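You operate a simulated robot arm through the tools that you are given. There is no shell and no other tool. Be economical: measure what you need, move in short steps, check, and stop when the job is done.

The job below is to be done with a simulated robot arm. You get a single attempt, and the scene is never put back.

JOB
Fetch the beige chip labelled "56" from the top of the orange edged bench and set it on top of the grey carton on the top of the blue edged bench. Take the green dish and leave it on top of the brown carton. Put the jar labelled "GRIT 240" from the top of the short bench under the window on the grey clay stand there and the jar that says "GRIT 320" on top of the blue carton there. Put one of the spare lens from the top of the short bench under the window on top of the green rock there. Take the purple carton on the low shelf and leave it on the pale blue disc. Take the blue weight from the top of the orange edged bench and put it on top of the teal discs box. Put the jug in the inside of the basin. Put the purple blotter on the blue-grey clay ring. Press the grid key of the bench keyboard to switch it on. Turn the zoom knob of the stereo microscope to 7. Put one of the teal slides from the top of the blue edged bench on the orange rimmed disc. Put two of the orange slides from the top of the door end of the long bench on the top of the trolley. Do these in any order. Set down upright: spare lens, purple carton on the low shelf, blue weight, jug, purple blotter.
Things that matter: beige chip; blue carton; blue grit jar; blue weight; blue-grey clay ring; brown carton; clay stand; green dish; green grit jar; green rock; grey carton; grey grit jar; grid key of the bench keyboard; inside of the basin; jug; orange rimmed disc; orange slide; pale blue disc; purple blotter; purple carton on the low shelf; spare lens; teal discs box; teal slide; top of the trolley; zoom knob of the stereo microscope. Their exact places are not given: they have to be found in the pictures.

Only the result counts: the job must be done as asked and must still hold three seconds after the hand-in. Knocking over, shifting, dropping, spilling or breaking anything else fails it.

ROBOT AND FRAMES
A 6-joint arm with a two-finger parallel gripper on a trunk, on a base that drives. Base frame: it is fixed to the floor where the robot stands at the start and does not move with it; the origin is under the middle of the robot, x ahead of it, y to its left, z up; the surface under the hand at the start is at about z = 0.767. Lengths are in m, angles in degrees, forces in N, time in s.
With the tool pointing down near the work surface it reaches from about 0.4 to 0.92 m from the robot's upright axis, wherever it stands. Its first joint turns from -115.0 to 115.0 degrees. Places, roughly: beige chip [0.75, 0, 0.75]; blue carton [-1.25, -1.75, 0.75]; blue grit jar, green grit jar, grey grit jar [-1.25, -2, 0.75]; blue weight [0.75, -1.5, 0.75]; blue-grey clay ring (6x6x2 cm) [3.4, 0.1, 0.8]; brown carton [1, -3.5, 0.75]; clay stand (6x6x2 cm) [-1.4, -1.9, 0.8]; green dish (9x9x3 cm) [-1.2, -1.3, 1.2]; green rock [-1.5, -1.75, 0.75]; grey carton [1.25, -1.25, 0.75]; grid key of the bench keyboard [3.7, -1.4, 0.8]; inside of the basin [1.6, -1.2, 0.6]; jug (14x9x13 cm) [1.4, -1.5, 0.8]; orange rimmed disc [1.25, 1.5, 0.75]; orange slide [3.5, 2.5, 0.75]; pale blue disc [0.5, -3.5, 0.75]; purple blotter (5x3x3 cm) [1.4, -0.2, 0.8]; purple carton on the low shelf [0.25, -3.5, 0.75]; spare lens [-1.25, -1.75, 0.75]; teal discs box [3.5, -1.25, 0.75]; teal slide [1.75, 1.25, 0.75]; top of the trolley [-0.2, 3.1, 0.8]; zoom knob of the stereo microscope [3.5, -0.7, 1.1]. Payload 3.43 kg.
The tool frame sits at the grasp point between the pads (the TCP): z along the fingers, y along the line on which they close. The tips reach 0.034 m beyond it. Largest opening 0.128 m; finger width 0.024, thickness 0.012; the body of the gripper, 0.048 by 0.13 m, starts 0.096 m behind the TCP.
Orientation is told as [roll, pitch, yaw] about the base's x, y, z axes, in that order, counted from this pose: with the fingers straight down and closing along the base's y, the tool's x points along the base's -x, its y along +y and its z along -z.

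CONTROLS
- The arm moves only by the tool jog_arm. Its arguments are lists of equal length, an entry for each row: "travel": the shift along the base's x, y, z in units of 20 mm (1.0 is 20 mm), a list of three; "rot": the turn, a rotation vector about the base's x, y, z in units of 5 degrees (1.0 is 5 degrees), a list of three. In form: {"travel": [[tx, ty, tz], ...], "rot": [[rx, ry, rz], ...]}. A call has 1 to 8 rows; each row shifts and turns the commanded pose from where the row before left it. "fingers" is the opening, from 0 (shut) to 1 (fully open), set as the call begins (left out, the last holds). A call with a number of a shift or a turn outside -1 to 1 is refused whole. Rows are played at 5 a second. More than 0.05 m and 8.6 degrees between two rows, or a gripper value outside its range, and nothing of the call is played. Where a pose cannot be reached the arm comes as near as it can. A force on the tool above 40 N (or 10 N above the force at the start of the call, whichever is more), or a blocked arm, ends the call early, and 0.2 s more pass. The fingers move at their own pace (about 0.108 m/s each) and stop on an object; they squeeze with about 30 N. The grip force told is the motor's: it shows also when the fingers shut on nothing. Time passes only in rows, and 0.2 s behind the last, so rows that do not move let the fingers close. The reply holds the time, the measured pose of the TCP, the force on the tool along the base axes, the opening and the grip force, in the units named above and with some noise, with the torque about the TCP (base axes, N m) and any sound that the robot's microphone picked up.
- Cameras (640 x 400 px; columns grow to the right, rows downward): "scene" is now at [0.0621, 0.163, 1.2322]; the picture's right is [-0.34, -0.94, 0.00], its down [-0.33, 0.12, -0.93] and it looks along [0.88, -0.32, -0.36] (base axes); focal length 274 px, centre (320, 200). "wrist" rides on the gripper at [0.076, -0.011, -0.16] in the tool frame; the picture's right is [0.15, 0.99, 0.00], its down [-0.88, 0.13, -0.46] and it looks along [-0.45, 0.07, 0.89] (tool axes); focal length 234 px, centre (320, 200).
- capture(camera): a new picture of that camera. No time passes.
- slide_trunk(by): slides the trunk up (or, below 0, down) by that many m; the arm and the scene camera ride with it, the base frame stays. It gives what a move gives, with no picture.
- base_move(legs): drives the robot by 1 to 6 legs, each [ahead, turn to the left] in m and degrees, along the robot's own axes; the way and the turn of a leg run together, so that a leg with both is an arc; at most 1.5 m and 180 degrees a leg. The arm and the cameras ride along, it lands a little off, and it stops where it bumps. It gives what a move gives.
- pan_tilt(pan, tilt): turns the head with the scene camera to pan (to the left, within 103 degrees either way) and tilt (down, from -29 to 69), counted from straight ahead of the robot. It gives what a move gives.
- pixel_to_xyz(camera, pixels): for up to 12 pixels [column, row] of the newest picture of that camera ("zoom" is the newest enlarged one), the place [x, y, z] in the base frame of the surface seen there, good to about 0.003 m. No time passes.
- zoom(camera, box): a new picture of the part [left, top, right, bottom] of that camera's present view, enlarged. No time passes.
- close_job(): hands the job in; it is judged then, once.

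Work in short steps. Measure before you move; look again where a grasp or a placing could have gone wrong, and mend it. You have 392 turns and 360 pictures in all, those below and enlarged ones among them. Open the gripper and draw the arm clear of the work before you hand the job in, unless the task says otherwise; then end with one line.

The tools are called after "Request:" by a JSON object that holds its "op" and its "data". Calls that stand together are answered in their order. jog_arm: Moves the arm, as the interface text tells. Its arguments: {"type":"object","properties":{"travel":{"type":"array","items":{"type":"array","items":{"type":"number"}}},"rot":{"type":"array","items":{"type":"array","items":{"type":"number"}}},"fingers":{"type":"number"}},"required":["travel","rot"]} The other tools are called the same way: slide_trunk (by) slides the trunk up or down; base_move (legs) drives the base; pan_tilt (pan, tilt) turns the head that bears the scene camera; capture (camera) takes a picture; pixel_to_xyz (camera, pixels) gives the place of the surface under pixels of a picture; zoom (camera, box) takes an enlarged picture of a part of a camera's view; close_job () hands the job in.

At the start:

```text
t: 0.0
eef_pos: [0.5264, -0.1582, 1.0615]
tcp_rot: [0.0, 0.0, 0.0]
wrist_force: [-0.3, 0.9, -1.0]
wrist_torque: [-0.02, 0.0, -0.03]
width: 0.1277
grasp_force: 0.1
trunk travel left (down, up): [-0.475, 0.315]
robot x, y, heading: [-0.0002, 0.0008, 0.1]
head pan, tilt: [-20.2, 20.9]
```

scene: 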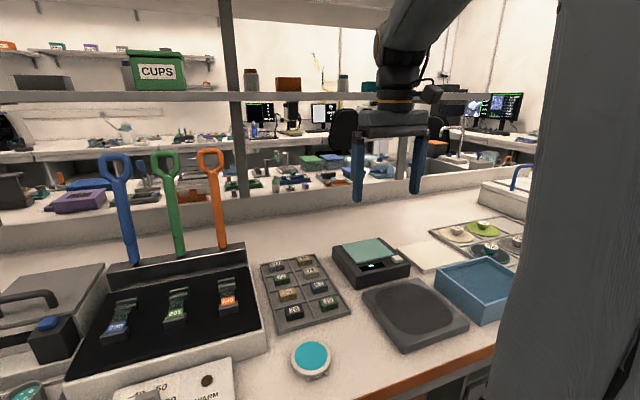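
wrist: 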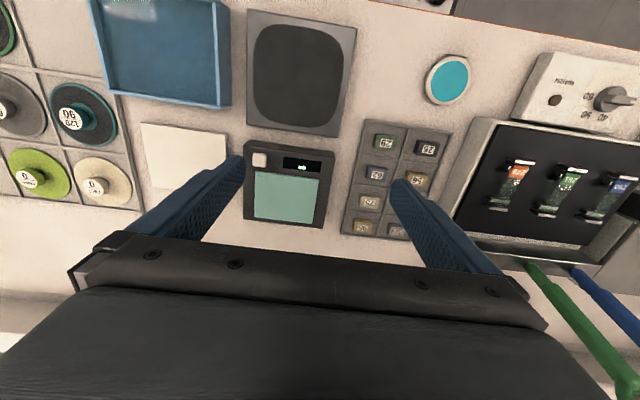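

The rack of chips is at about (385,180) in the wrist picture. I zoom in there to read the labels.

Request:
{"op": "zoom", "data": {"camera": "wrist", "box": [330, 110, 460, 250]}}

Request:
{"op": "zoom", "data": {"camera": "scene", "box": [240, 240, 360, 340]}}

```text
2.86 times, centred on (395, 180) of wrist
```

zoom: 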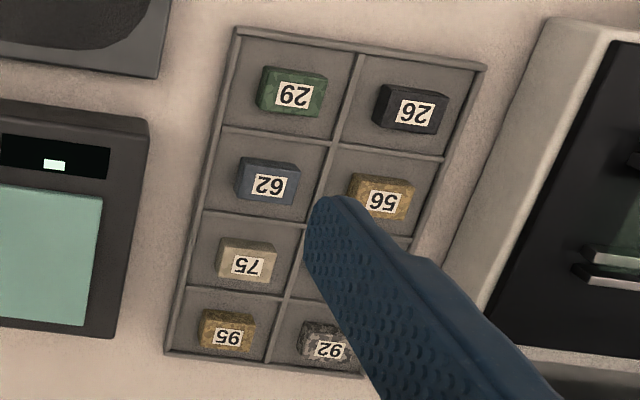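

```text
4.00 times, centred on (300, 290) of scene
```

zoom: 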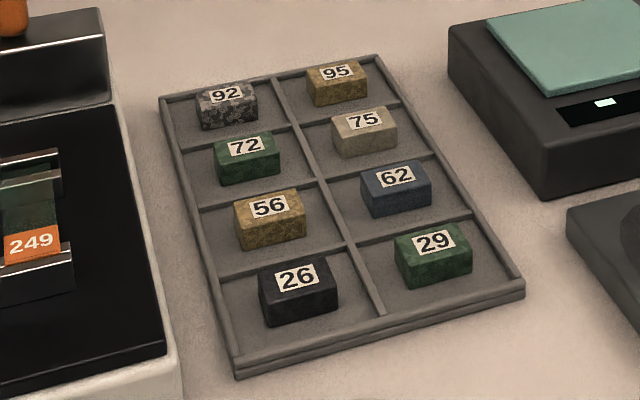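

Chip "56" is at about (270,215) of the scene zoom. I measure its top and edges, and its neighbours.

Request:
{"op": "pixel_to_xyz", "data": {"camera": "zoom", "pixels": [[270, 207], [236, 205], [295, 190], [241, 225], [304, 212], [230, 262], [345, 240], [312, 185], [205, 210], [298, 276], [248, 146], [215, 250]]}}

Request:
{"op": "pan_tilt", "data": {"pan": -60, "tilt": 20}}

Request:
{"op": "capture", "data": {"camera": "scene"}}

Request:
{"op": "pan_tilt", "data": {"pan": 30, "tilt": 20}}

Request:
{"op": "capture", "data": {"camera": "scene"}}

Request:
{"op": "pan_tilt", "data": {"pan": 100, "tilt": 20}}

Request:
{"op": "capture", "data": {"camera": "scene"}}

Request:
{"op": "pan_tilt", "data": {"pan": -102, "tilt": 20}}

Request:
{"op": "capture", "data": {"camera": "scene"}}

```text
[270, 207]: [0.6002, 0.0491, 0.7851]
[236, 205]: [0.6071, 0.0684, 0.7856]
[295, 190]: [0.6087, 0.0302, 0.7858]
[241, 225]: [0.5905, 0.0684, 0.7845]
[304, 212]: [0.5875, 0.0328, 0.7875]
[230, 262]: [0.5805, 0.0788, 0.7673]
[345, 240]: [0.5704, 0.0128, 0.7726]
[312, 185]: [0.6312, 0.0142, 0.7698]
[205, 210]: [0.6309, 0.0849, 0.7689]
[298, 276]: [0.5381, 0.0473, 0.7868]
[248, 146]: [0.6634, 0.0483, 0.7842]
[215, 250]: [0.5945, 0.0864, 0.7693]
```

```text
t: 1.1
eef_pos: [0.526, -0.1576, 1.0614]
tcp_rot: [0.0, 0.0, 0.0]
wrist_force: [0.0, 0.0, -0.2]
wrist_torque: [-0.01, 0.01, -0.01]
width: 0.1278
grasp_force: 0.0
trunk travel left (down, up): [-0.475, 0.315]
robot x, y, heading: [0.0019, -0.0006, 0.3]
head pan, tilt: [-60.0, 20.0]
```

```text
355 pictures are left
```

scene: 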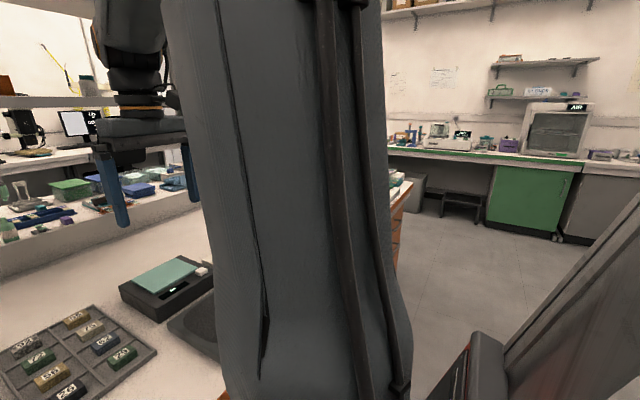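

```text
t: 2.7
eef_pos: [0.5268, -0.1575, 1.0613]
tcp_rot: [0.1, -0.1, 0.1]
wrist_force: [0.6, -0.5, -0.3]
wrist_torque: [0.01, -0.01, 0.03]
width: 0.1279
grasp_force: 0.0
trunk travel left (down, up): [-0.475, 0.315]
robot x, y, heading: [0.0008, 0.001, -0.1]
head pan, tilt: [30.0, 20.0]
```

```text
354 pictures are left
```

scene: 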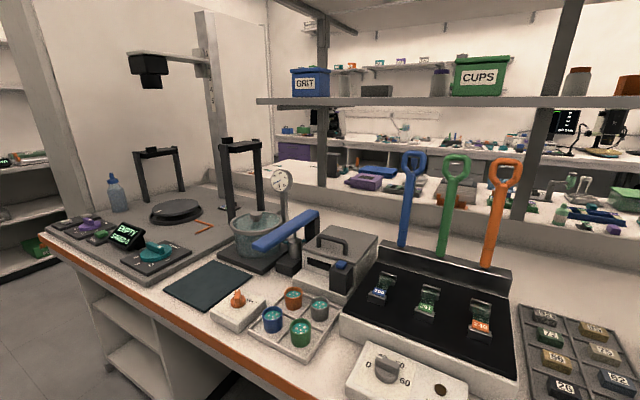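

```text
t: 4.1
eef_pos: [0.5258, -0.1585, 1.0622]
tcp_rot: [0.0, 0.0, 0.1]
wrist_force: [-0.6, 0.6, 0.7]
wrist_torque: [0.01, 0.02, 0.02]
width: 0.1279
grasp_force: 0.1
trunk travel left (down, up): [-0.475, 0.315]
robot x, y, heading: [-0.0013, 0.0029, 0.0]
head pan, tilt: [100.0, 20.0]
```

```text
353 pictures are left
```

scene: 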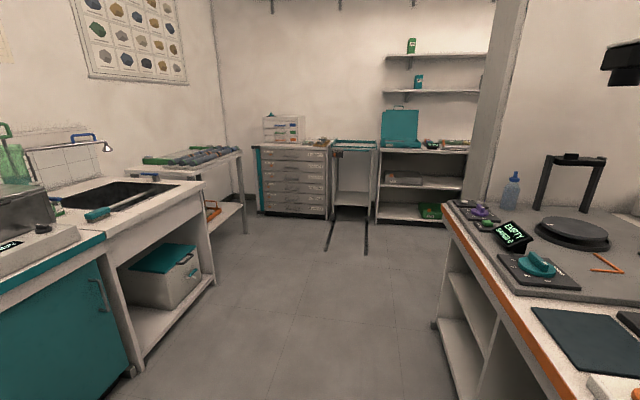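

```text
t: 7.1
eef_pos: [0.527, -0.1584, 1.0624]
tcp_rot: [0.0, -0.1, 0.0]
wrist_force: [-0.4, 0.0, -0.2]
wrist_torque: [0.03, 0.02, 0.0]
width: 0.1278
grasp_force: 0.0
trunk travel left (down, up): [-0.475, 0.315]
robot x, y, heading: [-0.0032, 0.0015, -0.2]
head pan, tilt: [-102.0, 20.0]
```

```text
352 pictures are left
```

scene: 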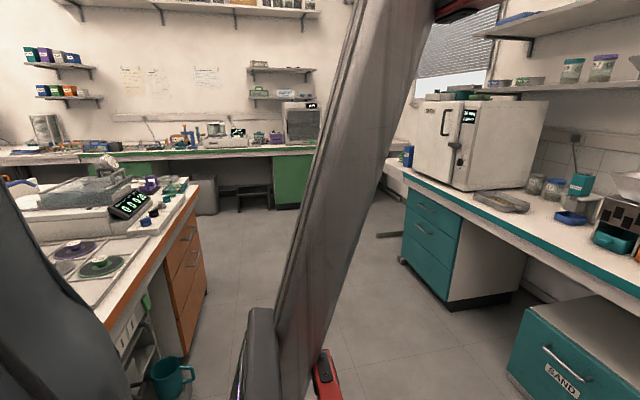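

Chip 56 is centred near [0.600, 0.049], its top at z 0.786, and lies square to the axes. I turn the head back and check how close the tall spatulas stand before moving in.

Request:
{"op": "pan_tilt", "data": {"pan": 5, "tilt": 25}}

Request:
{"op": "capture", "data": {"camera": "scene"}}

Request:
{"op": "jog_arm", "data": {"travel": [[0.45, 1, -0.9], [0.45, 1, -0.9], [0.45, 1, -0.9], [0.45, 1, -0.9], [0.45, 1, -0.9], [0.45, 1, -0.9], [0.45, 1, -0.9], [0.45, 1, -0.9]], "rot": [[0, 0, 0], [0, 0, 0], [0, 0, 0], [0, 0, 0], [0, 0, 0], [0, 0, 0], [0, 0, 0], [0, 0, 0]], "fingers": 0.45}}

Request:
{"op": "capture", "data": {"camera": "scene"}}

```text
t: 8.9
eef_pos: [0.5256, -0.1579, 1.0608]
tcp_rot: [0.1, 0.0, 0.0]
wrist_force: [-0.5, 0.6, -0.3]
wrist_torque: [0.0, -0.01, -0.02]
width: 0.1284
grasp_force: 0.2
trunk travel left (down, up): [-0.475, 0.315]
robot x, y, heading: [0.0002, 0.0001, 0.1]
head pan, tilt: [5.0, 25.0]
```

```text
351 pictures are left
```

scene: 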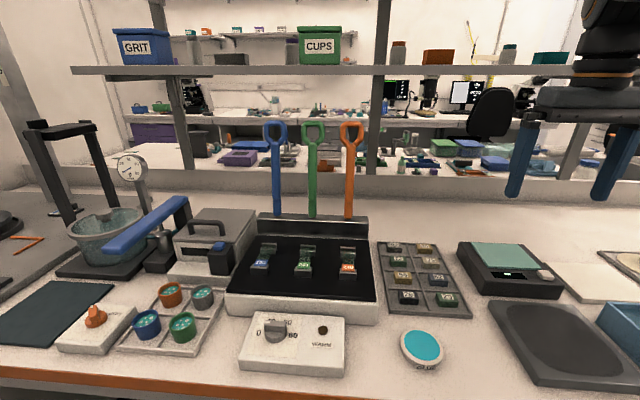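

```text
t: 10.7
eef_pos: [0.5989, 0.0004, 0.9163]
tcp_rot: [0.0, 0.0, 0.0]
wrist_force: [-0.2, -0.1, -0.1]
wrist_torque: [-0.01, -0.05, 0.0]
width: 0.0575
grasp_force: 0.0
trunk travel left (down, up): [-0.475, 0.315]
robot x, y, heading: [0.0019, -0.0004, 0.2]
head pan, tilt: [5.0, 25.0]
```

```text
350 pictures are left
```

scene: 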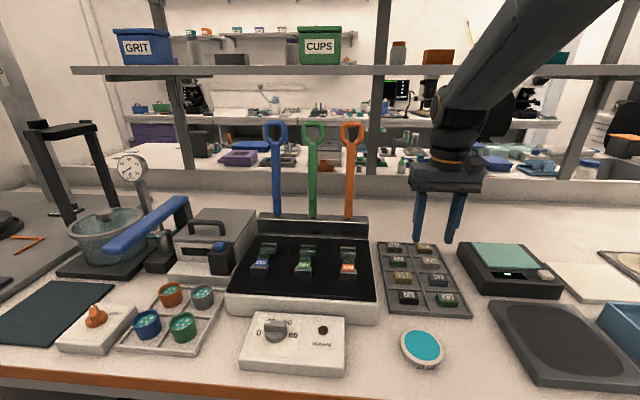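

The hand is over [0.599, 0.000] and clear of the spatulas. I shift over chip 56, go down and check with the wrist camera.

Request:
{"op": "jog_arm", "data": {"travel": [[0, 0.82, -0.5], [0, 0.82, -0.5], [0, 0.82, -0.5], [0, 0, -0.9], [0, 0, -0.9]], "rot": [[0, 0, 0], [0, 0, 0], [0, 0, 0], [0, 0, 0], [0, 0, 0]], "fingers": 0.39}}

Request:
{"op": "capture", "data": {"camera": "wrist"}}

```text
t: 11.9
eef_pos: [0.597, 0.0508, 0.8514]
tcp_rot: [0.0, 0.0, 0.0]
wrist_force: [-0.8, 0.2, -0.1]
wrist_torque: [0.0, 0.02, 0.02]
width: 0.0497
grasp_force: 0.0
trunk travel left (down, up): [-0.475, 0.315]
robot x, y, heading: [-0.0039, -0.0024, -0.1]
head pan, tilt: [5.0, 25.0]
```

```text
349 pictures are left
```

wrist: 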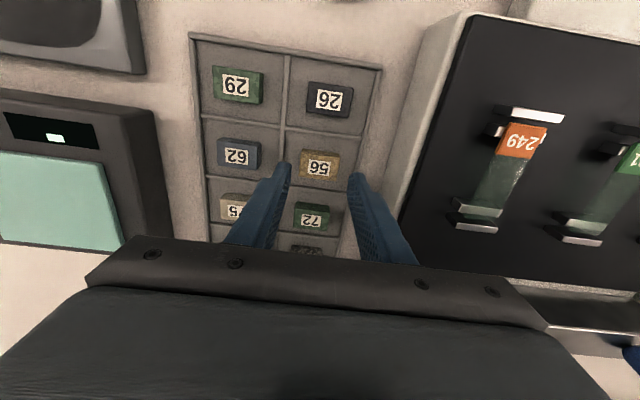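

The chip lies midway between the fingers at (320,165). I go down 42 mm, then close.

Request:
{"op": "jog_arm", "data": {"travel": [[0.1, -0.05, -0.7], [0, 0, -0.7], [0, 0, -0.7]], "rot": [[0, 0, 0], [0, 0, 0], [0, 0, 0]]}}

Request:
{"op": "jog_arm", "data": {"travel": [[0, 0, 0], [0, 0, 0], [0, 0, 0], [0, 0, 1], [0, 0, 1], [0, 0, 1]], "rot": [[0, 0, 0], [0, 0, 0], [0, 0, 0], [0, 0, 0], [0, 0, 0], [0, 0, 0]], "fingers": 0}}

Request:
{"op": "capture", "data": {"camera": "wrist"}}

```text
t: 12.7
eef_pos: [0.5993, 0.0514, 0.8083]
tcp_rot: [0.0, 0.0, 0.0]
wrist_force: [0.1, 0.5, 0.2]
wrist_torque: [-0.03, 0.02, 0.0]
width: 0.0497
grasp_force: 0.0
trunk travel left (down, up): [-0.475, 0.315]
robot x, y, heading: [-0.0003, -0.0039, 0.1]
head pan, tilt: [5.0, 25.0]
```

```text
t: 14.1
eef_pos: [0.6006, 0.0497, 0.8695]
tcp_rot: [-0.1, 0.1, 0.0]
wrist_force: [0.5, -0.1, -0.1]
wrist_torque: [-0.02, 0.0, -0.02]
width: 0.039
grasp_force: 29.8
trunk travel left (down, up): [-0.475, 0.315]
robot x, y, heading: [-0.0011, -0.0005, -0.3]
head pan, tilt: [5.0, 25.0]
```

```text
348 pictures are left
```

wrist: 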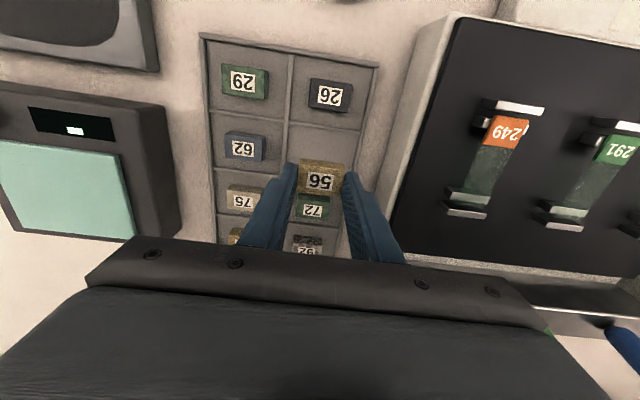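

Chip 56 is held (width 0.039, force 30). I raise the trunk and back off a little, then look toward the right-hand end of the island.

Request:
{"op": "slide_trunk", "data": {"by": 0.2}}

Request:
{"op": "base_move", "data": {"legs": [[-0.15, 0], [0, -90]]}}

Request:
{"op": "pan_tilt", "data": {"pan": 25, "tilt": 22}}

Request:
{"op": "capture", "data": {"camera": "scene"}}

Request:
{"op": "pan_tilt", "data": {"pan": -40, "tilt": 22}}

Request:
{"op": "capture", "data": {"camera": "scene"}}

```text
t: 16.3
eef_pos: [0.5999, 0.0497, 1.0696]
tcp_rot: [0.1, 0.0, -0.1]
wrist_force: [0.1, 0.1, -0.4]
wrist_torque: [0.04, -0.01, -0.02]
width: 0.0391
grasp_force: 29.8
trunk travel left (down, up): [-0.675, 0.115]
robot x, y, heading: [-0.0027, 0.0045, 0.0]
head pan, tilt: [5.0, 25.0]
```

```text
t: 21.5
eef_pos: [-0.0966, -0.6004, 1.0695]
tcp_rot: [0.0, 0.0, -89.3]
wrist_force: [0.5, 0.4, -0.5]
wrist_torque: [0.03, 0.0, -0.01]
width: 0.0387
grasp_force: 29.8
trunk travel left (down, up): [-0.675, 0.115]
robot x, y, heading: [-0.1568, 0.0014, -89.3]
head pan, tilt: [5.0, 25.0]
```

```text
t: 22.3
eef_pos: [-0.0969, -0.6007, 1.0689]
tcp_rot: [0.0, 0.0, -89.4]
wrist_force: [0.3, 0.5, -1.1]
wrist_torque: [-0.02, 0.02, 0.02]
width: 0.0386
grasp_force: 29.6
trunk travel left (down, up): [-0.675, 0.115]
robot x, y, heading: [-0.1549, 0.0005, -89.4]
head pan, tilt: [25.0, 22.0]
```

```text
347 pictures are left
```

scene: 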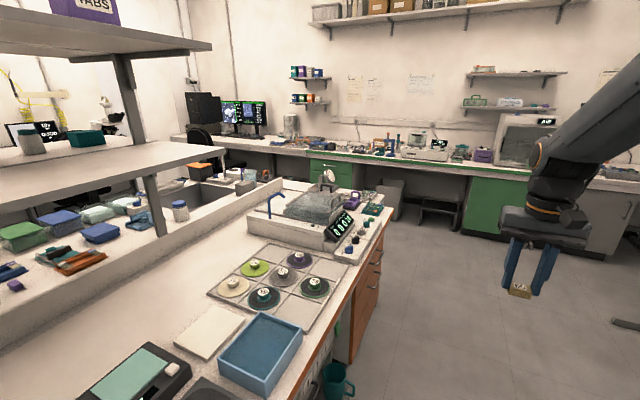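

```text
t: 23.7
eef_pos: [-0.0972, -0.5996, 1.0687]
tcp_rot: [0.0, 0.0, -89.4]
wrist_force: [-0.4, -0.5, -1.8]
wrist_torque: [0.04, 0.03, -0.01]
width: 0.039
grasp_force: 30.2
trunk travel left (down, up): [-0.675, 0.115]
robot x, y, heading: [-0.1546, 0.0032, -89.2]
head pan, tilt: [-40.0, 22.0]
```

```text
346 pictures are left
```

scene: 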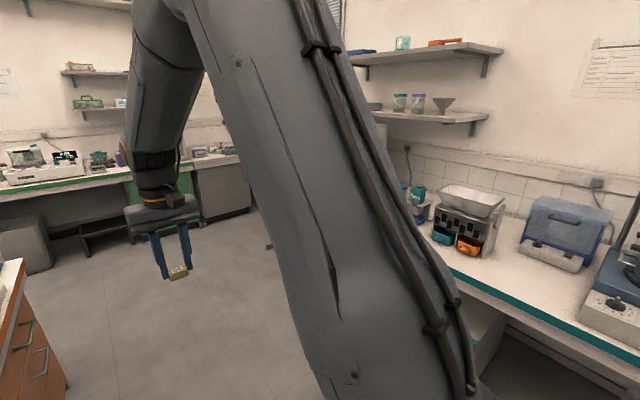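

The floor to the south is clear. I drive 1.5 m along it and look again to measure the benches around the passage.

Request:
{"op": "base_move", "data": {"legs": [[1.5, 0]]}}

Request:
{"op": "pan_tilt", "data": {"pan": 30, "tilt": 30}}

Request:
{"op": "capture", "data": {"camera": "scene"}}

Request:
{"op": "pan_tilt", "data": {"pan": 85, "tilt": 30}}

Request:
{"op": "capture", "data": {"camera": "scene"}}

```text
t: 31.1
eef_pos: [-0.099, -2.1082, 1.0696]
tcp_rot: [0.1, 0.0, -90.2]
wrist_force: [0.7, 0.3, -0.8]
wrist_torque: [-0.04, 0.0, 0.0]
width: 0.0391
grasp_force: 30.1
trunk travel left (down, up): [-0.675, 0.115]
robot x, y, heading: [-0.148, -1.5084, -90.2]
head pan, tilt: [-40.0, 22.0]
```

```text
t: 32.5
eef_pos: [-0.0987, -2.1092, 1.0699]
tcp_rot: [0.1, 0.0, -90.1]
wrist_force: [0.1, -0.8, -0.4]
wrist_torque: [-0.01, 0.01, -0.02]
width: 0.0387
grasp_force: 29.8
trunk travel left (down, up): [-0.675, 0.115]
robot x, y, heading: [-0.1461, -1.5133, -90.3]
head pan, tilt: [30.0, 30.0]
```

```text
345 pictures are left
```

scene: 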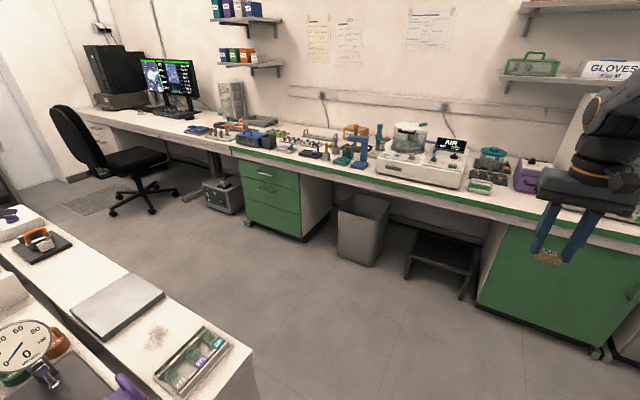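

```text
t: 33.8
eef_pos: [-0.0981, -2.1083, 1.0691]
tcp_rot: [0.0, 0.0, -90.0]
wrist_force: [-0.2, 0.4, -0.3]
wrist_torque: [-0.01, 0.0, -0.01]
width: 0.039
grasp_force: 29.9
trunk travel left (down, up): [-0.675, 0.115]
robot x, y, heading: [-0.1475, -1.5117, -90.1]
head pan, tilt: [85.0, 30.0]
```

```text
344 pictures are left
```

scene: 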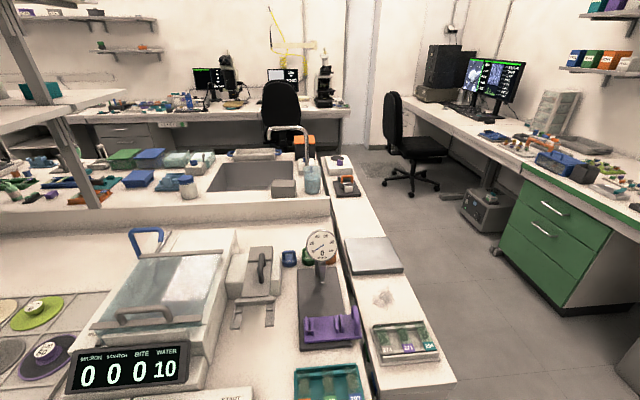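

Now I measure the bench corners, the green bench's edge, the chair and the items on the far side of the island.

Request:
{"op": "pixel_to_xyz", "data": {"camera": "scene", "pixels": [[455, 380], [340, 160], [283, 187], [250, 170], [124, 155], [148, 157], [140, 178], [500, 250], [400, 195], [290, 360], [289, 257], [187, 185]]}}

Request:
{"op": "zoom", "data": {"camera": "scene", "box": [0, 90, 360, 230]}}

Request:
{"op": "zoom", "data": {"camera": "scene", "box": [230, 220, 460, 400]}}

```text
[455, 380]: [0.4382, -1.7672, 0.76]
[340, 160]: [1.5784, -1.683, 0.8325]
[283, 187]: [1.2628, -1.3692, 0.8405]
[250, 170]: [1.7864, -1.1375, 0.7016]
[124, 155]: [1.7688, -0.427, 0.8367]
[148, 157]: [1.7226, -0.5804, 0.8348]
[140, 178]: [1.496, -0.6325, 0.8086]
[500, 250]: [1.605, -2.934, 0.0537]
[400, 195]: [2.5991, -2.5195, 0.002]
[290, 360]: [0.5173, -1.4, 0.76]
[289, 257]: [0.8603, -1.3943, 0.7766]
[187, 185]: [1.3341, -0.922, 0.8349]
```

```text
1.78 times, centred on (180, 160) of scene
```

zoom: 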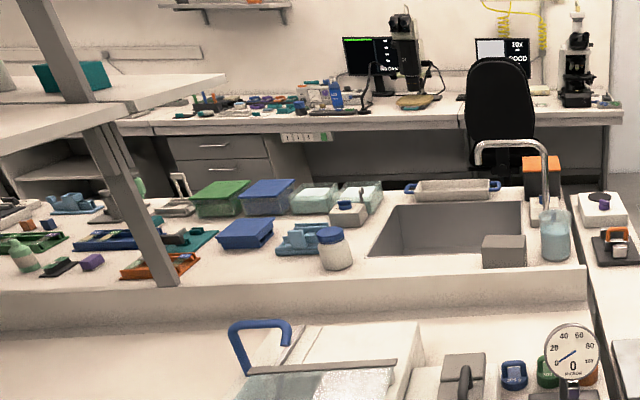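

```text
2.22 times, centred on (345, 310) of scene
```

zoom: 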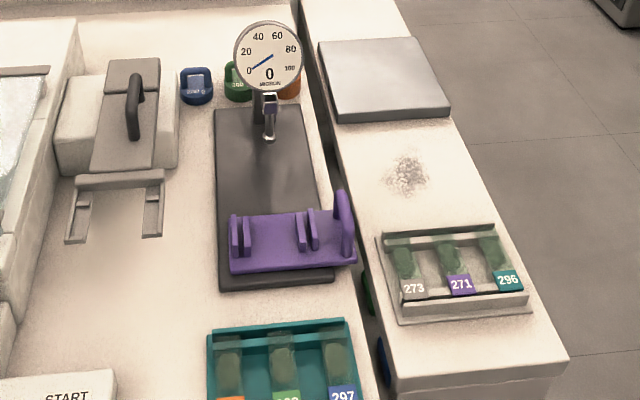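

The grey carton is at [1.263, -1.369], top 0.84, so the island's south end should serve for the chip, the jug and the weight. I measure the faucet, jug, gauge and chair before routing round there.

Request:
{"op": "zoom", "data": {"camera": "scene", "box": [200, 100, 400, 225]}}

Request:
{"op": "pixel_to_xyz", "data": {"camera": "scene", "pixels": [[305, 128], [272, 130], [313, 175], [322, 232], [309, 140], [345, 188], [389, 110], [265, 153], [395, 170]]}}

```text
3.20 times, centred on (300, 162) of scene
```

zoom: 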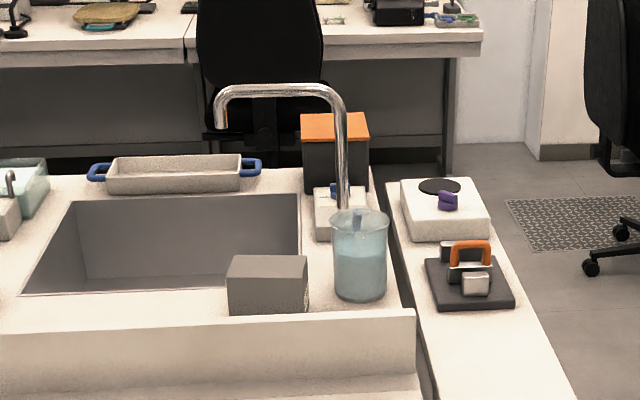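

```text
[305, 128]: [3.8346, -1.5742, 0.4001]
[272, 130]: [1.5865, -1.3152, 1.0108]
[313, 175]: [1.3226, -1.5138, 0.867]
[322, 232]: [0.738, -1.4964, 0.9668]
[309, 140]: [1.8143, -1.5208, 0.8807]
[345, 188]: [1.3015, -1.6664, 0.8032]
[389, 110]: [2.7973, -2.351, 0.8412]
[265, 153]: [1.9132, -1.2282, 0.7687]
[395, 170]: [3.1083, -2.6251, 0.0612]
```

Faucet top is about 1.03, so I raise the trunk further and drive round to the island's south end, turning to face it at x≈1.3, y≈-2.25.

Request:
{"op": "slide_trunk", "data": {"by": 0.11}}

Request:
{"op": "base_move", "data": {"legs": [[0, 30], [0.85, 0], [0, 60], [1.0, 0]]}}

Request:
{"op": "base_move", "data": {"legs": [[0, 90]]}}

Request:
{"op": "pan_tilt", "data": {"pan": -10, "tilt": 40}}

Request:
{"op": "capture", "data": {"camera": "scene"}}

```text
t: 35.2
eef_pos: [-0.0988, -2.1084, 1.1788]
tcp_rot: [0.0, 0.1, -90.1]
wrist_force: [0.0, -0.3, -0.8]
wrist_torque: [0.0, 0.01, 0.01]
width: 0.0388
grasp_force: 29.7
trunk travel left (down, up): [-0.785, 0.005]
robot x, y, heading: [-0.1453, -1.5096, -90.2]
head pan, tilt: [85.0, 30.0]
```

```text
t: 48.7
eef_pos: [1.8853, -2.1925, 1.1779]
tcp_rot: [0.0, 0.0, -0.6]
wrist_force: [0.5, 0.0, -0.8]
wrist_torque: [0.0, -0.01, -0.01]
width: 0.0388
grasp_force: 30.0
trunk travel left (down, up): [-0.785, 0.005]
robot x, y, heading: [1.2837, -2.2347, -0.8]
head pan, tilt: [85.0, 30.0]
```

```text
t: 52.8
eef_pos: [1.2639, -1.6356, 1.1795]
tcp_rot: [0.0, 0.0, 87.3]
wrist_force: [-0.3, -1.0, -1.1]
wrist_torque: [0.01, 0.02, 0.01]
width: 0.0388
grasp_force: 30.1
trunk travel left (down, up): [-0.785, 0.005]
robot x, y, heading: [1.288, -2.2365, 86.9]
head pan, tilt: [85.0, 30.0]
```

```text
t: 54.5
eef_pos: [1.2628, -1.635, 1.1795]
tcp_rot: [0.1, 0.0, 87.3]
wrist_force: [-0.6, 0.2, -0.6]
wrist_torque: [0.01, 0.05, 0.01]
width: 0.0387
grasp_force: 30.1
trunk travel left (down, up): [-0.785, 0.005]
robot x, y, heading: [1.2865, -2.238, 87.0]
head pan, tilt: [-10.0, 40.0]
```

```text
340 pictures are left
```

scene: 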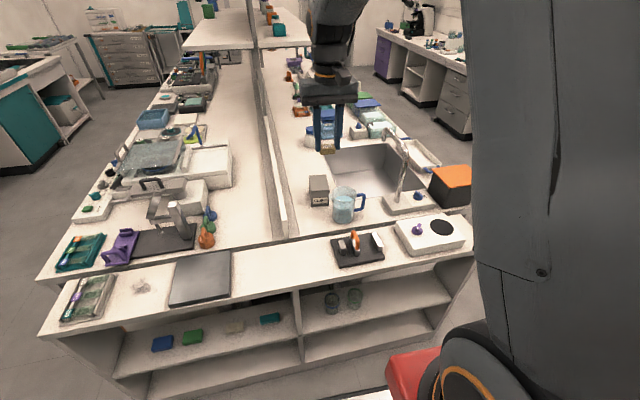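

I can see the carton at (318,188), the jug at (343,205), the basin and the weights at (208,225). I zoom in on these.

Request:
{"op": "zoom", "data": {"camera": "scene", "box": [280, 120, 440, 240]}}

Request:
{"op": "pixel_to_xyz", "data": {"camera": "zoom", "pixels": [[145, 228], [130, 233], [172, 231], [125, 276], [140, 292], [188, 275], [175, 232], [250, 268], [320, 295], [400, 240], [365, 195], [285, 310]]}}

Request:
{"op": "zoom", "data": {"camera": "scene", "box": [90, 170, 250, 290]}}

```text
3.33 times, centred on (360, 180) of scene
```

zoom: 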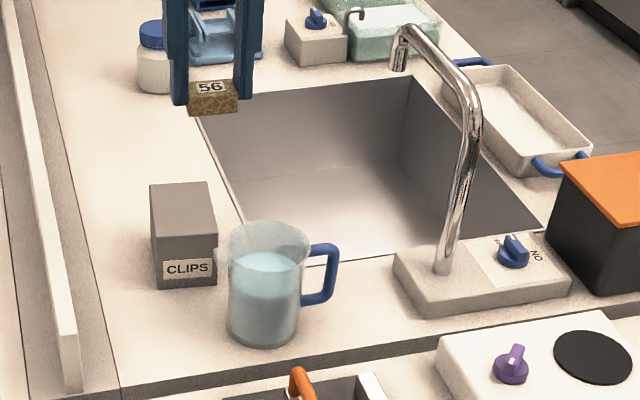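

```text
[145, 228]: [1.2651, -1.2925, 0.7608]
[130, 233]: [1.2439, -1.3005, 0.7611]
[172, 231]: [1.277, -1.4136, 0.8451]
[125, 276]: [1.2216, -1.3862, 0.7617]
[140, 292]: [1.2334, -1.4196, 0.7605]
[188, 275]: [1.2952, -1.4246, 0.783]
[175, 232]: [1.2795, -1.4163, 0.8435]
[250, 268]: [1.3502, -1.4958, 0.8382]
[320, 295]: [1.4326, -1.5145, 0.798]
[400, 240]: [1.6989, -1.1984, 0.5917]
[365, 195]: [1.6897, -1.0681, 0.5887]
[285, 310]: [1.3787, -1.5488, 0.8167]
```

```text
3.33 times, centred on (170, 230) of scene
```

zoom: 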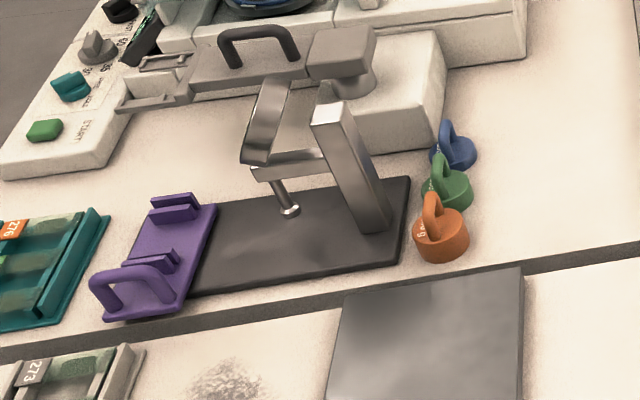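

I read the carton's top, the jug's rim and the weights from the scene picture and the newest zoom.

Request:
{"op": "pixel_to_xyz", "data": {"camera": "scene", "pixels": [[318.6, 183], [311, 176], [325, 176], [312, 190], [325, 189], [340, 199], [330, 191], [352, 192], [343, 188], [344, 196], [359, 193], [360, 205]]}}

Request:
{"op": "pixel_to_xyz", "data": {"camera": "zoom", "pixels": [[465, 148], [446, 125], [456, 162], [475, 155], [450, 138], [455, 180], [430, 158], [465, 138], [435, 200], [350, 105], [425, 100], [445, 165]]}}

```text
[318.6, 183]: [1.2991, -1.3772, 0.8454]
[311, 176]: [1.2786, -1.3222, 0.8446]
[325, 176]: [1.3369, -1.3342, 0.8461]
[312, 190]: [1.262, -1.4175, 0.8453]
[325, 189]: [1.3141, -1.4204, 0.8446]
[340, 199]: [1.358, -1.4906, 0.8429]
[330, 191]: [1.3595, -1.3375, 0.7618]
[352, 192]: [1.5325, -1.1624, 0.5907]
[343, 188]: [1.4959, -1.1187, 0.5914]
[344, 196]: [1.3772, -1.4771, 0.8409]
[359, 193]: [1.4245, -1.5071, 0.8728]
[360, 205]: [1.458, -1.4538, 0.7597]
```

```text
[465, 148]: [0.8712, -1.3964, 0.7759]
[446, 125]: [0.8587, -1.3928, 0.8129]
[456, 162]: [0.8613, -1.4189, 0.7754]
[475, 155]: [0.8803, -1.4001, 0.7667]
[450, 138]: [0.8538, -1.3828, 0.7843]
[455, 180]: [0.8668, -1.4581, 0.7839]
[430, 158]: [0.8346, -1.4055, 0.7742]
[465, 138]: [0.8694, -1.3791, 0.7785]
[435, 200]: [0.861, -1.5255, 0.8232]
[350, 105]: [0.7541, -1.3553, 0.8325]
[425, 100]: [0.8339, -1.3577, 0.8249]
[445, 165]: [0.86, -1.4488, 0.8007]
```

The carton top is centred at [1.298, -1.373], z 0.845, turned about 10°. I carry the chip over it, lower by trunk, then by small steps.

Request:
{"op": "jog_arm", "data": {"travel": [[0.13, 1, 0], [0.13, 1, 0], [0.13, 1, 0], [0.13, 1, 0], [0.13, 1, 0], [0.13, 1, 0], [0.13, 1, 0], [0.13, 1, 0]], "rot": [[0, 0, -0.2], [0, 0, -0.2], [0, 0, -0.2], [0, 0, -0.2], [0, 0, -0.2], [0, 0, -0.2], [0, 0, -0.2], [0, 0, -0.2]]}}

Request:
{"op": "jog_arm", "data": {"travel": [[0.14, 1, 0], [0.14, 1, 0], [0.14, 1, 0], [0.14, 1, 0], [0.14, 1, 0], [0, 0, 0]], "rot": [[0, 0, 0], [0, 0, 0], [0, 0, 0], [0, 0, 0], [0, 0, 0], [0, 0, 0]]}}

Request:
{"op": "slide_trunk", "data": {"by": -0.25}}

Request:
{"op": "capture", "data": {"camera": "wrist"}}

```text
t: 56.3
eef_pos: [1.2855, -1.475, 1.1789]
tcp_rot: [0.0, 0.0, 79.3]
wrist_force: [-0.2, -0.2, -1.1]
wrist_torque: [0.0, 0.0, 0.0]
width: 0.0388
grasp_force: 29.6
trunk travel left (down, up): [-0.785, 0.005]
robot x, y, heading: [1.2821, -2.2365, 87.2]
head pan, tilt: [-10.0, 40.0]
```

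```text
t: 57.7
eef_pos: [1.297, -1.4071, 1.1714]
tcp_rot: [0.0, 0.0, 79.2]
wrist_force: [-0.4, 0.0, -0.7]
wrist_torque: [-0.02, -0.01, 0.03]
width: 0.0388
grasp_force: 30.3
out of reach, approached as far as the arm can: row 4, 5
trunk travel left (down, up): [-0.785, 0.005]
robot x, y, heading: [1.2844, -2.2375, 87.1]
head pan, tilt: [-10.0, 40.0]
```

```text
t: 60.3
eef_pos: [1.299, -1.4052, 0.923]
tcp_rot: [0.0, 0.1, 79.3]
wrist_force: [-0.2, 0.4, -1.2]
wrist_torque: [0.0, 0.02, 0.01]
width: 0.0389
grasp_force: 29.9
trunk travel left (down, up): [-0.535, 0.255]
robot x, y, heading: [1.285, -2.238, 87.3]
head pan, tilt: [-10.0, 40.0]
```

```text
337 pictures are left
```

wrist: 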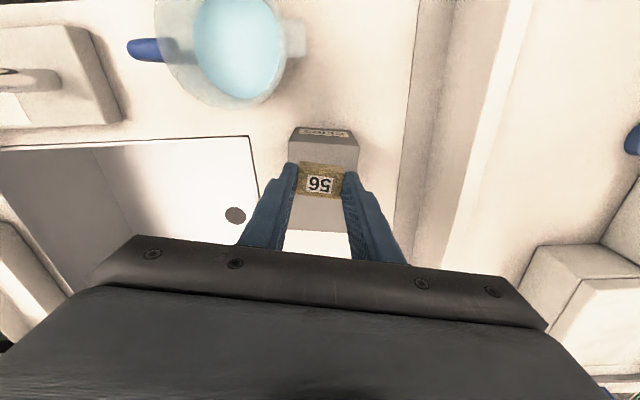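

The chip sits over the carton but 32 mm short; the base can creep forward that much. Then I set it down.

Request:
{"op": "base_move", "data": {"legs": [[0.032, 0]]}}

Request:
{"op": "jog_arm", "data": {"travel": [[0, 0, -0.7], [0, 0, -0.7], [0, 0, -0.3]], "rot": [[0, 0, 0], [0, 0, 0], [0, 0, 0]]}}

Request:
{"op": "capture", "data": {"camera": "wrist"}}

```text
t: 61.1
eef_pos: [1.3005, -1.3728, 0.9236]
tcp_rot: [-0.1, 0.0, 79.2]
wrist_force: [-1.1, -0.1, -0.3]
wrist_torque: [-0.01, 0.02, 0.03]
width: 0.0389
grasp_force: 30.2
trunk travel left (down, up): [-0.535, 0.255]
robot x, y, heading: [1.2884, -2.2067, 87.4]
head pan, tilt: [-10.0, 40.0]
```

```text
t: 61.9
eef_pos: [1.3005, -1.3751, 0.8903]
tcp_rot: [0.0, 0.0, 79.4]
wrist_force: [0.0, 0.4, -0.9]
wrist_torque: [-0.02, 0.01, -0.01]
width: 0.0393
grasp_force: 30.2
trunk travel left (down, up): [-0.535, 0.255]
robot x, y, heading: [1.2849, -2.2038, 87.5]
head pan, tilt: [-10.0, 40.0]
```

```text
336 pictures are left
```

wrist: 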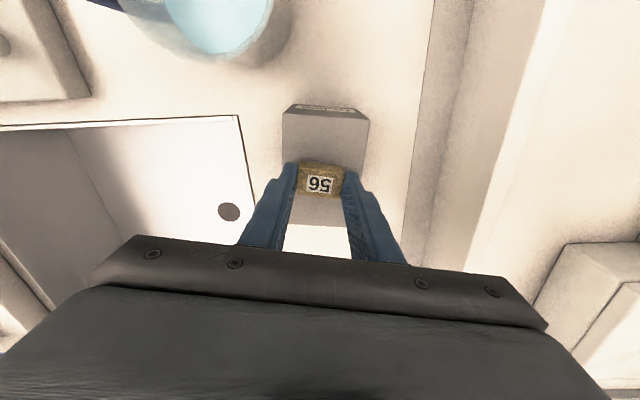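

The chip is within the carton's top. I lower the last 3 mm, open, and lift.

Request:
{"op": "jog_arm", "data": {"travel": [[0, 0, -0.1], [0, 0, -0.1], [0, 0, 0]], "rot": [[0, 0, 0], [0, 0, 0], [0, 0, 0]]}}

Request:
{"op": "jog_arm", "data": {"travel": [[0, 0, 0], [0, 0, 0], [0, 0, 0], [0, 0, 1], [0, 0, 1], [0, 0, 1], [0, 0, 1]], "rot": [[0, 0, 0], [0, 0, 0], [0, 0, 0], [0, 0, 0], [0, 0, 0], [0, 0, 0], [0, 0, 0]], "fingers": 0.5}}

Request:
{"op": "capture", "data": {"camera": "wrist"}}

```text
t: 62.7
eef_pos: [1.3, -1.3752, 0.8845]
tcp_rot: [0.0, -0.1, 79.3]
wrist_force: [0.1, -0.7, 1.9]
wrist_torque: [-0.01, 0.05, 0.0]
width: 0.0388
grasp_force: 30.0
trunk travel left (down, up): [-0.535, 0.255]
robot x, y, heading: [1.2862, -2.2004, 87.1]
head pan, tilt: [-10.0, 40.0]
```

```text
t: 64.3
eef_pos: [1.2999, -1.3737, 0.9652]
tcp_rot: [0.1, 0.0, 79.4]
wrist_force: [0.4, 0.7, -0.7]
wrist_torque: [0.01, 0.0, 0.02]
width: 0.0645
grasp_force: 0.0
trunk travel left (down, up): [-0.535, 0.255]
robot x, y, heading: [1.2856, -2.2009, 87.3]
head pan, tilt: [-10.0, 40.0]
```

```text
335 pictures are left
```

wrist: 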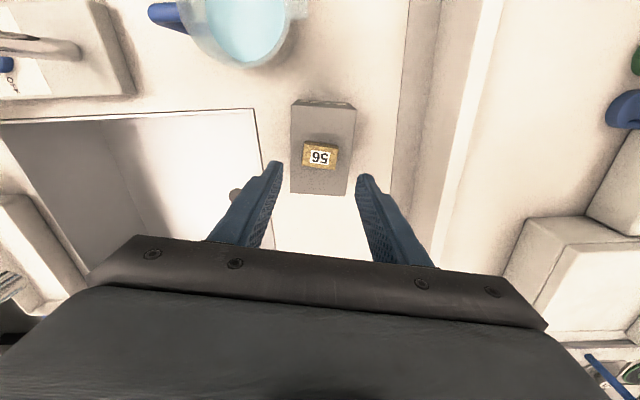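

The chip sits on the carton. Next the jug: I raise the arm with the trunk and measure jug and basin.

Request:
{"op": "slide_trunk", "data": {"by": 0.25}}

Request:
{"op": "base_move", "data": {"legs": [[-0.08, 0]]}}

Request:
{"op": "capture", "data": {"camera": "wrist"}}

Request:
{"op": "zoom", "data": {"camera": "scene", "box": [290, 130, 450, 230]}}

```text
t: 66.9
eef_pos: [1.299, -1.3845, 1.2159]
tcp_rot: [0.1, 0.0, 79.4]
wrist_force: [0.0, 0.4, -0.5]
wrist_torque: [-0.02, 0.01, 0.01]
width: 0.0638
grasp_force: 0.1
trunk travel left (down, up): [-0.785, 0.005]
robot x, y, heading: [1.2892, -2.205, 87.3]
head pan, tilt: [-10.0, 40.0]
```

```text
t: 68.0
eef_pos: [1.2959, -1.464, 1.2162]
tcp_rot: [0.0, 0.1, 79.2]
wrist_force: [0.4, -0.8, 0.0]
wrist_torque: [0.0, 0.02, -0.02]
width: 0.0643
grasp_force: 0.0
trunk travel left (down, up): [-0.785, 0.005]
robot x, y, heading: [1.283, -2.2831, 86.9]
head pan, tilt: [-10.0, 40.0]
```

```text
334 pictures are left
```

wrist: 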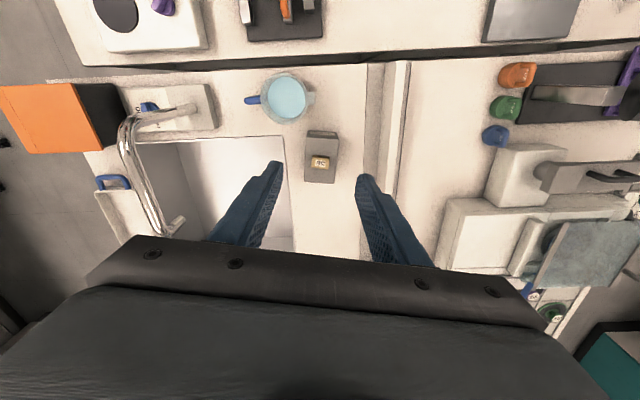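

```text
4.00 times, centred on (370, 180) of scene
```

zoom: 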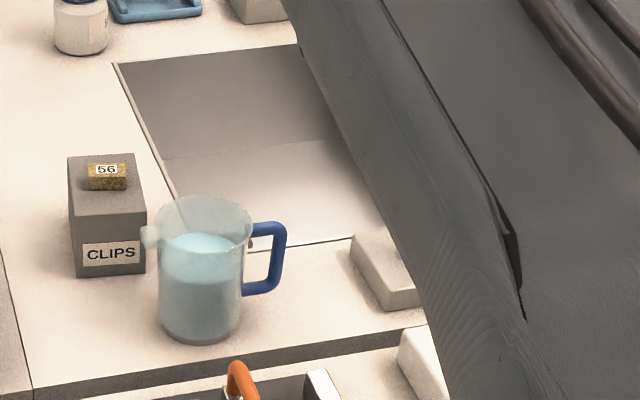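

I measure the jug's rim and base, its handle, and the basin's edges in the wrist picture and zoom.

Request:
{"op": "pixel_to_xyz", "data": {"camera": "wrist", "pixels": [[287, 97], [266, 97], [308, 97], [287, 76], [287, 119], [255, 100], [247, 100], [283, 136], [293, 245], [180, 145], [230, 135], [180, 222]]}}

Request:
{"op": "pixel_to_xyz", "data": {"camera": "zoom", "pixels": [[200, 335], [160, 318], [240, 310], [265, 228], [262, 290], [165, 205], [245, 205], [147, 237], [200, 222], [118, 62], [190, 225], [205, 200]]}}

```text
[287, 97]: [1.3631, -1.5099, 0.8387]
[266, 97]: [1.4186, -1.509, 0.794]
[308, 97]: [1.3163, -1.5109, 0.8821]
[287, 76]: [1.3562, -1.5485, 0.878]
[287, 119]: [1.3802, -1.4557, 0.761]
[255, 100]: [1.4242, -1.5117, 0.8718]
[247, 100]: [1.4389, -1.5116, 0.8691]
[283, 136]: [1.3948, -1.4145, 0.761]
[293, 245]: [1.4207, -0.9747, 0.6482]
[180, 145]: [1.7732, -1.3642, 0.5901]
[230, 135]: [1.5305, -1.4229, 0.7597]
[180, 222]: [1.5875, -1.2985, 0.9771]
```

```text
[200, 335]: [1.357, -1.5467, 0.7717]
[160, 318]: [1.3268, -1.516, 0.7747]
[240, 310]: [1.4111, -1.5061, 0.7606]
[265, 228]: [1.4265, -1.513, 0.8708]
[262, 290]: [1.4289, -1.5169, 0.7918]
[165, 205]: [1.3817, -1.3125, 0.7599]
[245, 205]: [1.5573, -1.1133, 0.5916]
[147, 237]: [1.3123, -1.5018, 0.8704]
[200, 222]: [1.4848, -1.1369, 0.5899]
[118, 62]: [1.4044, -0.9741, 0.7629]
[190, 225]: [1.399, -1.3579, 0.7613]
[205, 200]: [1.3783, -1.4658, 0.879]
```

Jug body is centred near [1.362, -1.510], handle toward +x, rim z 0.88; the basin's west edge is x≈1.40 and its south edge y≈-1.41. I turn the tool to yaw 0 so the fingers close along y, over the jug.

Request:
{"op": "jog_arm", "data": {"travel": [[0.2, -0.144, 0], [0.2, -0.144, 0], [0.2, -0.144, 0], [0.2, -0.144, 0], [0.2, -0.144, 0], [0.2, -0.144, 0], [0.2, -0.144, 0], [0.2, -0.144, 0]], "rot": [[0, 0, -0.99], [0, 0, -0.99], [0, 0, -0.99], [0, 0, -0.99], [0, 0, -0.99], [0, 0, -0.99], [0, 0, -0.99], [0, 0, -0.99]], "fingers": 1}}

Request:
{"op": "jog_arm", "data": {"travel": [[0.2, -0.144, 0], [0.2, -0.144, 0], [0.2, -0.144, 0], [0.2, -0.144, 0], [0.2, -0.144, 0], [0.2, -0.144, 0], [0.2, -0.144, 0], [0.2, -0.144, 0]], "rot": [[0, 0, -0.99], [0, 0, -0.99], [0, 0, -0.99], [0, 0, -0.99], [0, 0, -0.99], [0, 0, -0.99], [0, 0, -0.99], [0, 0, -0.99]]}}

Request:
{"op": "capture", "data": {"camera": "wrist"}}

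```text
t: 69.8
eef_pos: [1.33, -1.4688, 1.2196]
tcp_rot: [-0.2, 0.1, 39.4]
wrist_force: [0.5, -0.1, -0.8]
wrist_torque: [0.0, 0.03, -0.05]
width: 0.1278
grasp_force: 0.0
out of reach, approached as far as the arm can: row 3, 5, 7, 8
trunk travel left (down, up): [-0.785, 0.005]
robot x, y, heading: [1.2846, -2.2881, 87.2]
head pan, tilt: [-10.0, 40.0]
```

```text
t: 71.6
eef_pos: [1.3629, -1.4744, 1.225]
tcp_rot: [-0.1, 0.0, -0.1]
wrist_force: [-0.2, -0.2, 0.8]
wrist_torque: [-0.02, -0.02, -0.02]
width: 0.1282
grasp_force: 0.1
out of reach, approached as far as the arm can: row 2, 4, 5, 7
trunk travel left (down, up): [-0.785, 0.005]
robot x, y, heading: [1.2831, -2.2826, 87.1]
head pan, tilt: [-10.0, 40.0]
```

```text
332 pictures are left
```

wrist: 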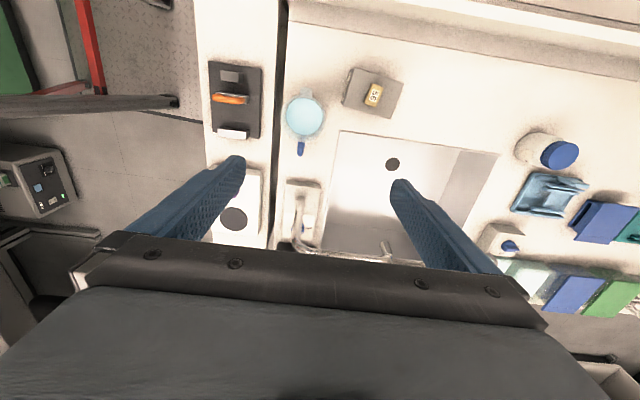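

Aligned, 36 mm off in y. I descend with the arm (keeping the trunk high for reach) while correcting y.

Request:
{"op": "jog_arm", "data": {"travel": [[0, -0.22, -1], [0, -0.22, -1], [0, -0.22, -1], [0, -0.22, -1], [0, -0.22, -1], [0, -0.22, -1], [0, -0.22, -1], [0, -0.22, -1]], "rot": [[0, 0, 0], [0, 0, 0], [0, 0, 0], [0, 0, 0], [0, 0, 0], [0, 0, 0], [0, 0, 0], [0, 0, 0]]}}

Request:
{"op": "capture", "data": {"camera": "wrist"}}

```text
t: 73.4
eef_pos: [1.3681, -1.4499, 1.0748]
tcp_rot: [0.0, -0.1, 0.0]
wrist_force: [-0.2, -0.9, -0.5]
wrist_torque: [0.02, -0.04, 0.01]
width: 0.1278
grasp_force: 0.0
out of reach, approached as far as the arm can: row 1, 2, 3, 4, 5, 6, 7, 8
trunk travel left (down, up): [-0.785, 0.005]
robot x, y, heading: [1.2842, -2.2808, 87.1]
head pan, tilt: [-10.0, 40.0]
```

```text
331 pictures are left
```

wrist: 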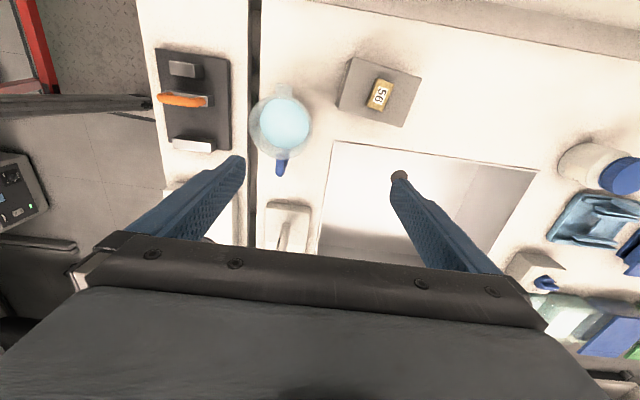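

The arm reported limits and drifted +y. I test with a pure -y move to see how it responds.

Request:
{"op": "jog_arm", "data": {"travel": [[0, 0, 0], [0, -1, 0], [0, -1, 0], [0, -1, 0]], "rot": [[0, 0, 0], [0, 0, 0], [0, 0, 0], [0, 0, 0]]}}

```text
t: 74.4
eef_pos: [1.3723, -1.4507, 1.0785]
tcp_rot: [-0.1, 0.0, 0.1]
wrist_force: [-0.4, 0.5, 0.5]
wrist_torque: [0.03, -0.01, -0.01]
width: 0.128
grasp_force: 0.0
out of reach, approached as far as the arm can: row 2, 3, 4
trunk travel left (down, up): [-0.785, 0.005]
robot x, y, heading: [1.2828, -2.2872, 87.3]
head pan, tilt: [-10.0, 40.0]
```

The arm seems locked straight (singular). I try moving up and inward together to bend the elbow again.

Request:
{"op": "jog_arm", "data": {"travel": [[0, -1, 1], [0, -1, 1], [0, -1, 1], [0, -1, 1]], "rot": [[0, 0, 0], [0, 0, 0], [0, 0, 0], [0, 0, 0]]}}

Request:
{"op": "pan_tilt", "data": {"pan": -30, "tilt": 10}}

Request:
{"op": "capture", "data": {"camera": "scene"}}

```text
t: 75.4
eef_pos: [1.3797, -1.4633, 1.1685]
tcp_rot: [-0.1, 0.0, -0.1]
wrist_force: [0.4, 0.5, -0.7]
wrist_torque: [0.01, -0.02, -0.01]
width: 0.1281
grasp_force: 0.0
out of reach, approached as far as the arm can: row 1, 2, 3, 4
trunk travel left (down, up): [-0.785, 0.005]
robot x, y, heading: [1.2797, -2.2864, 87.3]
head pan, tilt: [-10.0, 40.0]
```

```text
t: 76.3
eef_pos: [1.3807, -1.4633, 1.1673]
tcp_rot: [-0.1, 0.0, 0.0]
wrist_force: [-0.6, 0.1, 0.8]
wrist_torque: [0.03, 0.01, -0.01]
width: 0.128
grasp_force: 0.0
trunk travel left (down, up): [-0.785, 0.005]
robot x, y, heading: [1.2833, -2.2883, 87.2]
head pan, tilt: [-30.0, 10.0]
```

```text
330 pictures are left
```

scene: 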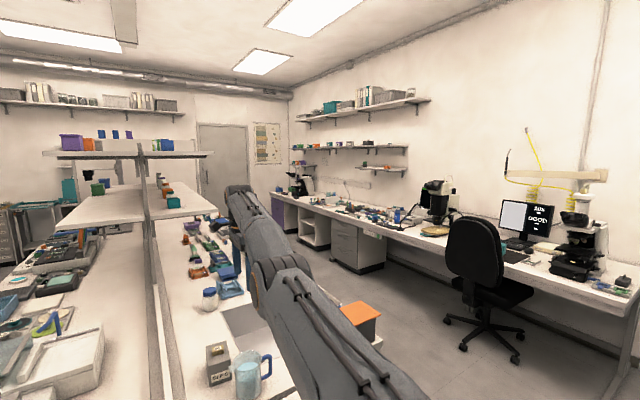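

The arm looks stretched straight. I test whether an outward move works, to tell a stretch limit from a joint limit.

Request:
{"op": "jog_arm", "data": {"travel": [[0, 1, 0], [0, 1, 0]], "rot": [[0, 0, 0], [0, 0, 0]]}}

Request:
{"op": "jog_arm", "data": {"travel": [[0, -1, 0], [0, -1, 0], [0, -1, 0]], "rot": [[1, 0, 0], [1, 0, 0], [1, 0, 0]]}}

```text
t: 76.9
eef_pos: [1.3754, -1.4589, 1.163]
tcp_rot: [0.0, 0.0, 0.0]
wrist_force: [0.1, 0.4, 0.0]
wrist_torque: [-0.03, -0.01, 0.0]
width: 0.1282
grasp_force: 0.0
out of reach, approached as far as the arm can: row 1, 2
trunk travel left (down, up): [-0.785, 0.005]
robot x, y, heading: [1.2842, -2.2845, 87.2]
head pan, tilt: [-30.0, 10.0]
```

```text
t: 77.7
eef_pos: [1.3862, -1.4065, 1.2144]
tcp_rot: [14.9, 0.0, -0.1]
wrist_force: [0.1, 1.2, -1.8]
wrist_torque: [0.02, 0.0, 0.0]
width: 0.1277
grasp_force: 0.2
out of reach, approached as far as the arm can: row 1, 2, 3
trunk travel left (down, up): [-0.785, 0.005]
robot x, y, heading: [1.2804, -2.2834, 87.2]
head pan, tilt: [-30.0, 10.0]
```

The arm is fully stretched in every trial. I un-tilt and push a long inward run so the solver can work its way out of the straight pose.

Request:
{"op": "jog_arm", "data": {"travel": [[0, -1, 0], [0, -1, 0], [0, -1, 0], [0, -1, 0], [0, -1, 0], [0, -1, 0], [0, -1, 0], [0, -1, 0]], "rot": [[-1, 0, 0], [-1, 0, 0], [-1, 0, 0], [0, 0, 0], [0, 0, 0], [0, 0, 0], [0, 0, 0], [0, 0, 0]]}}

```text
t: 79.5
eef_pos: [1.3932, -1.4761, 1.2216]
tcp_rot: [-0.3, 0.0, 0.0]
wrist_force: [0.3, 0.1, 0.5]
wrist_torque: [-0.02, 0.03, -0.02]
width: 0.1281
grasp_force: 0.0
out of reach, approached as far as the arm can: row 3, 4, 5, 6, 7, 8
trunk travel left (down, up): [-0.785, 0.005]
robot x, y, heading: [1.2789, -2.2855, 87.0]
head pan, tilt: [-30.0, 10.0]
```

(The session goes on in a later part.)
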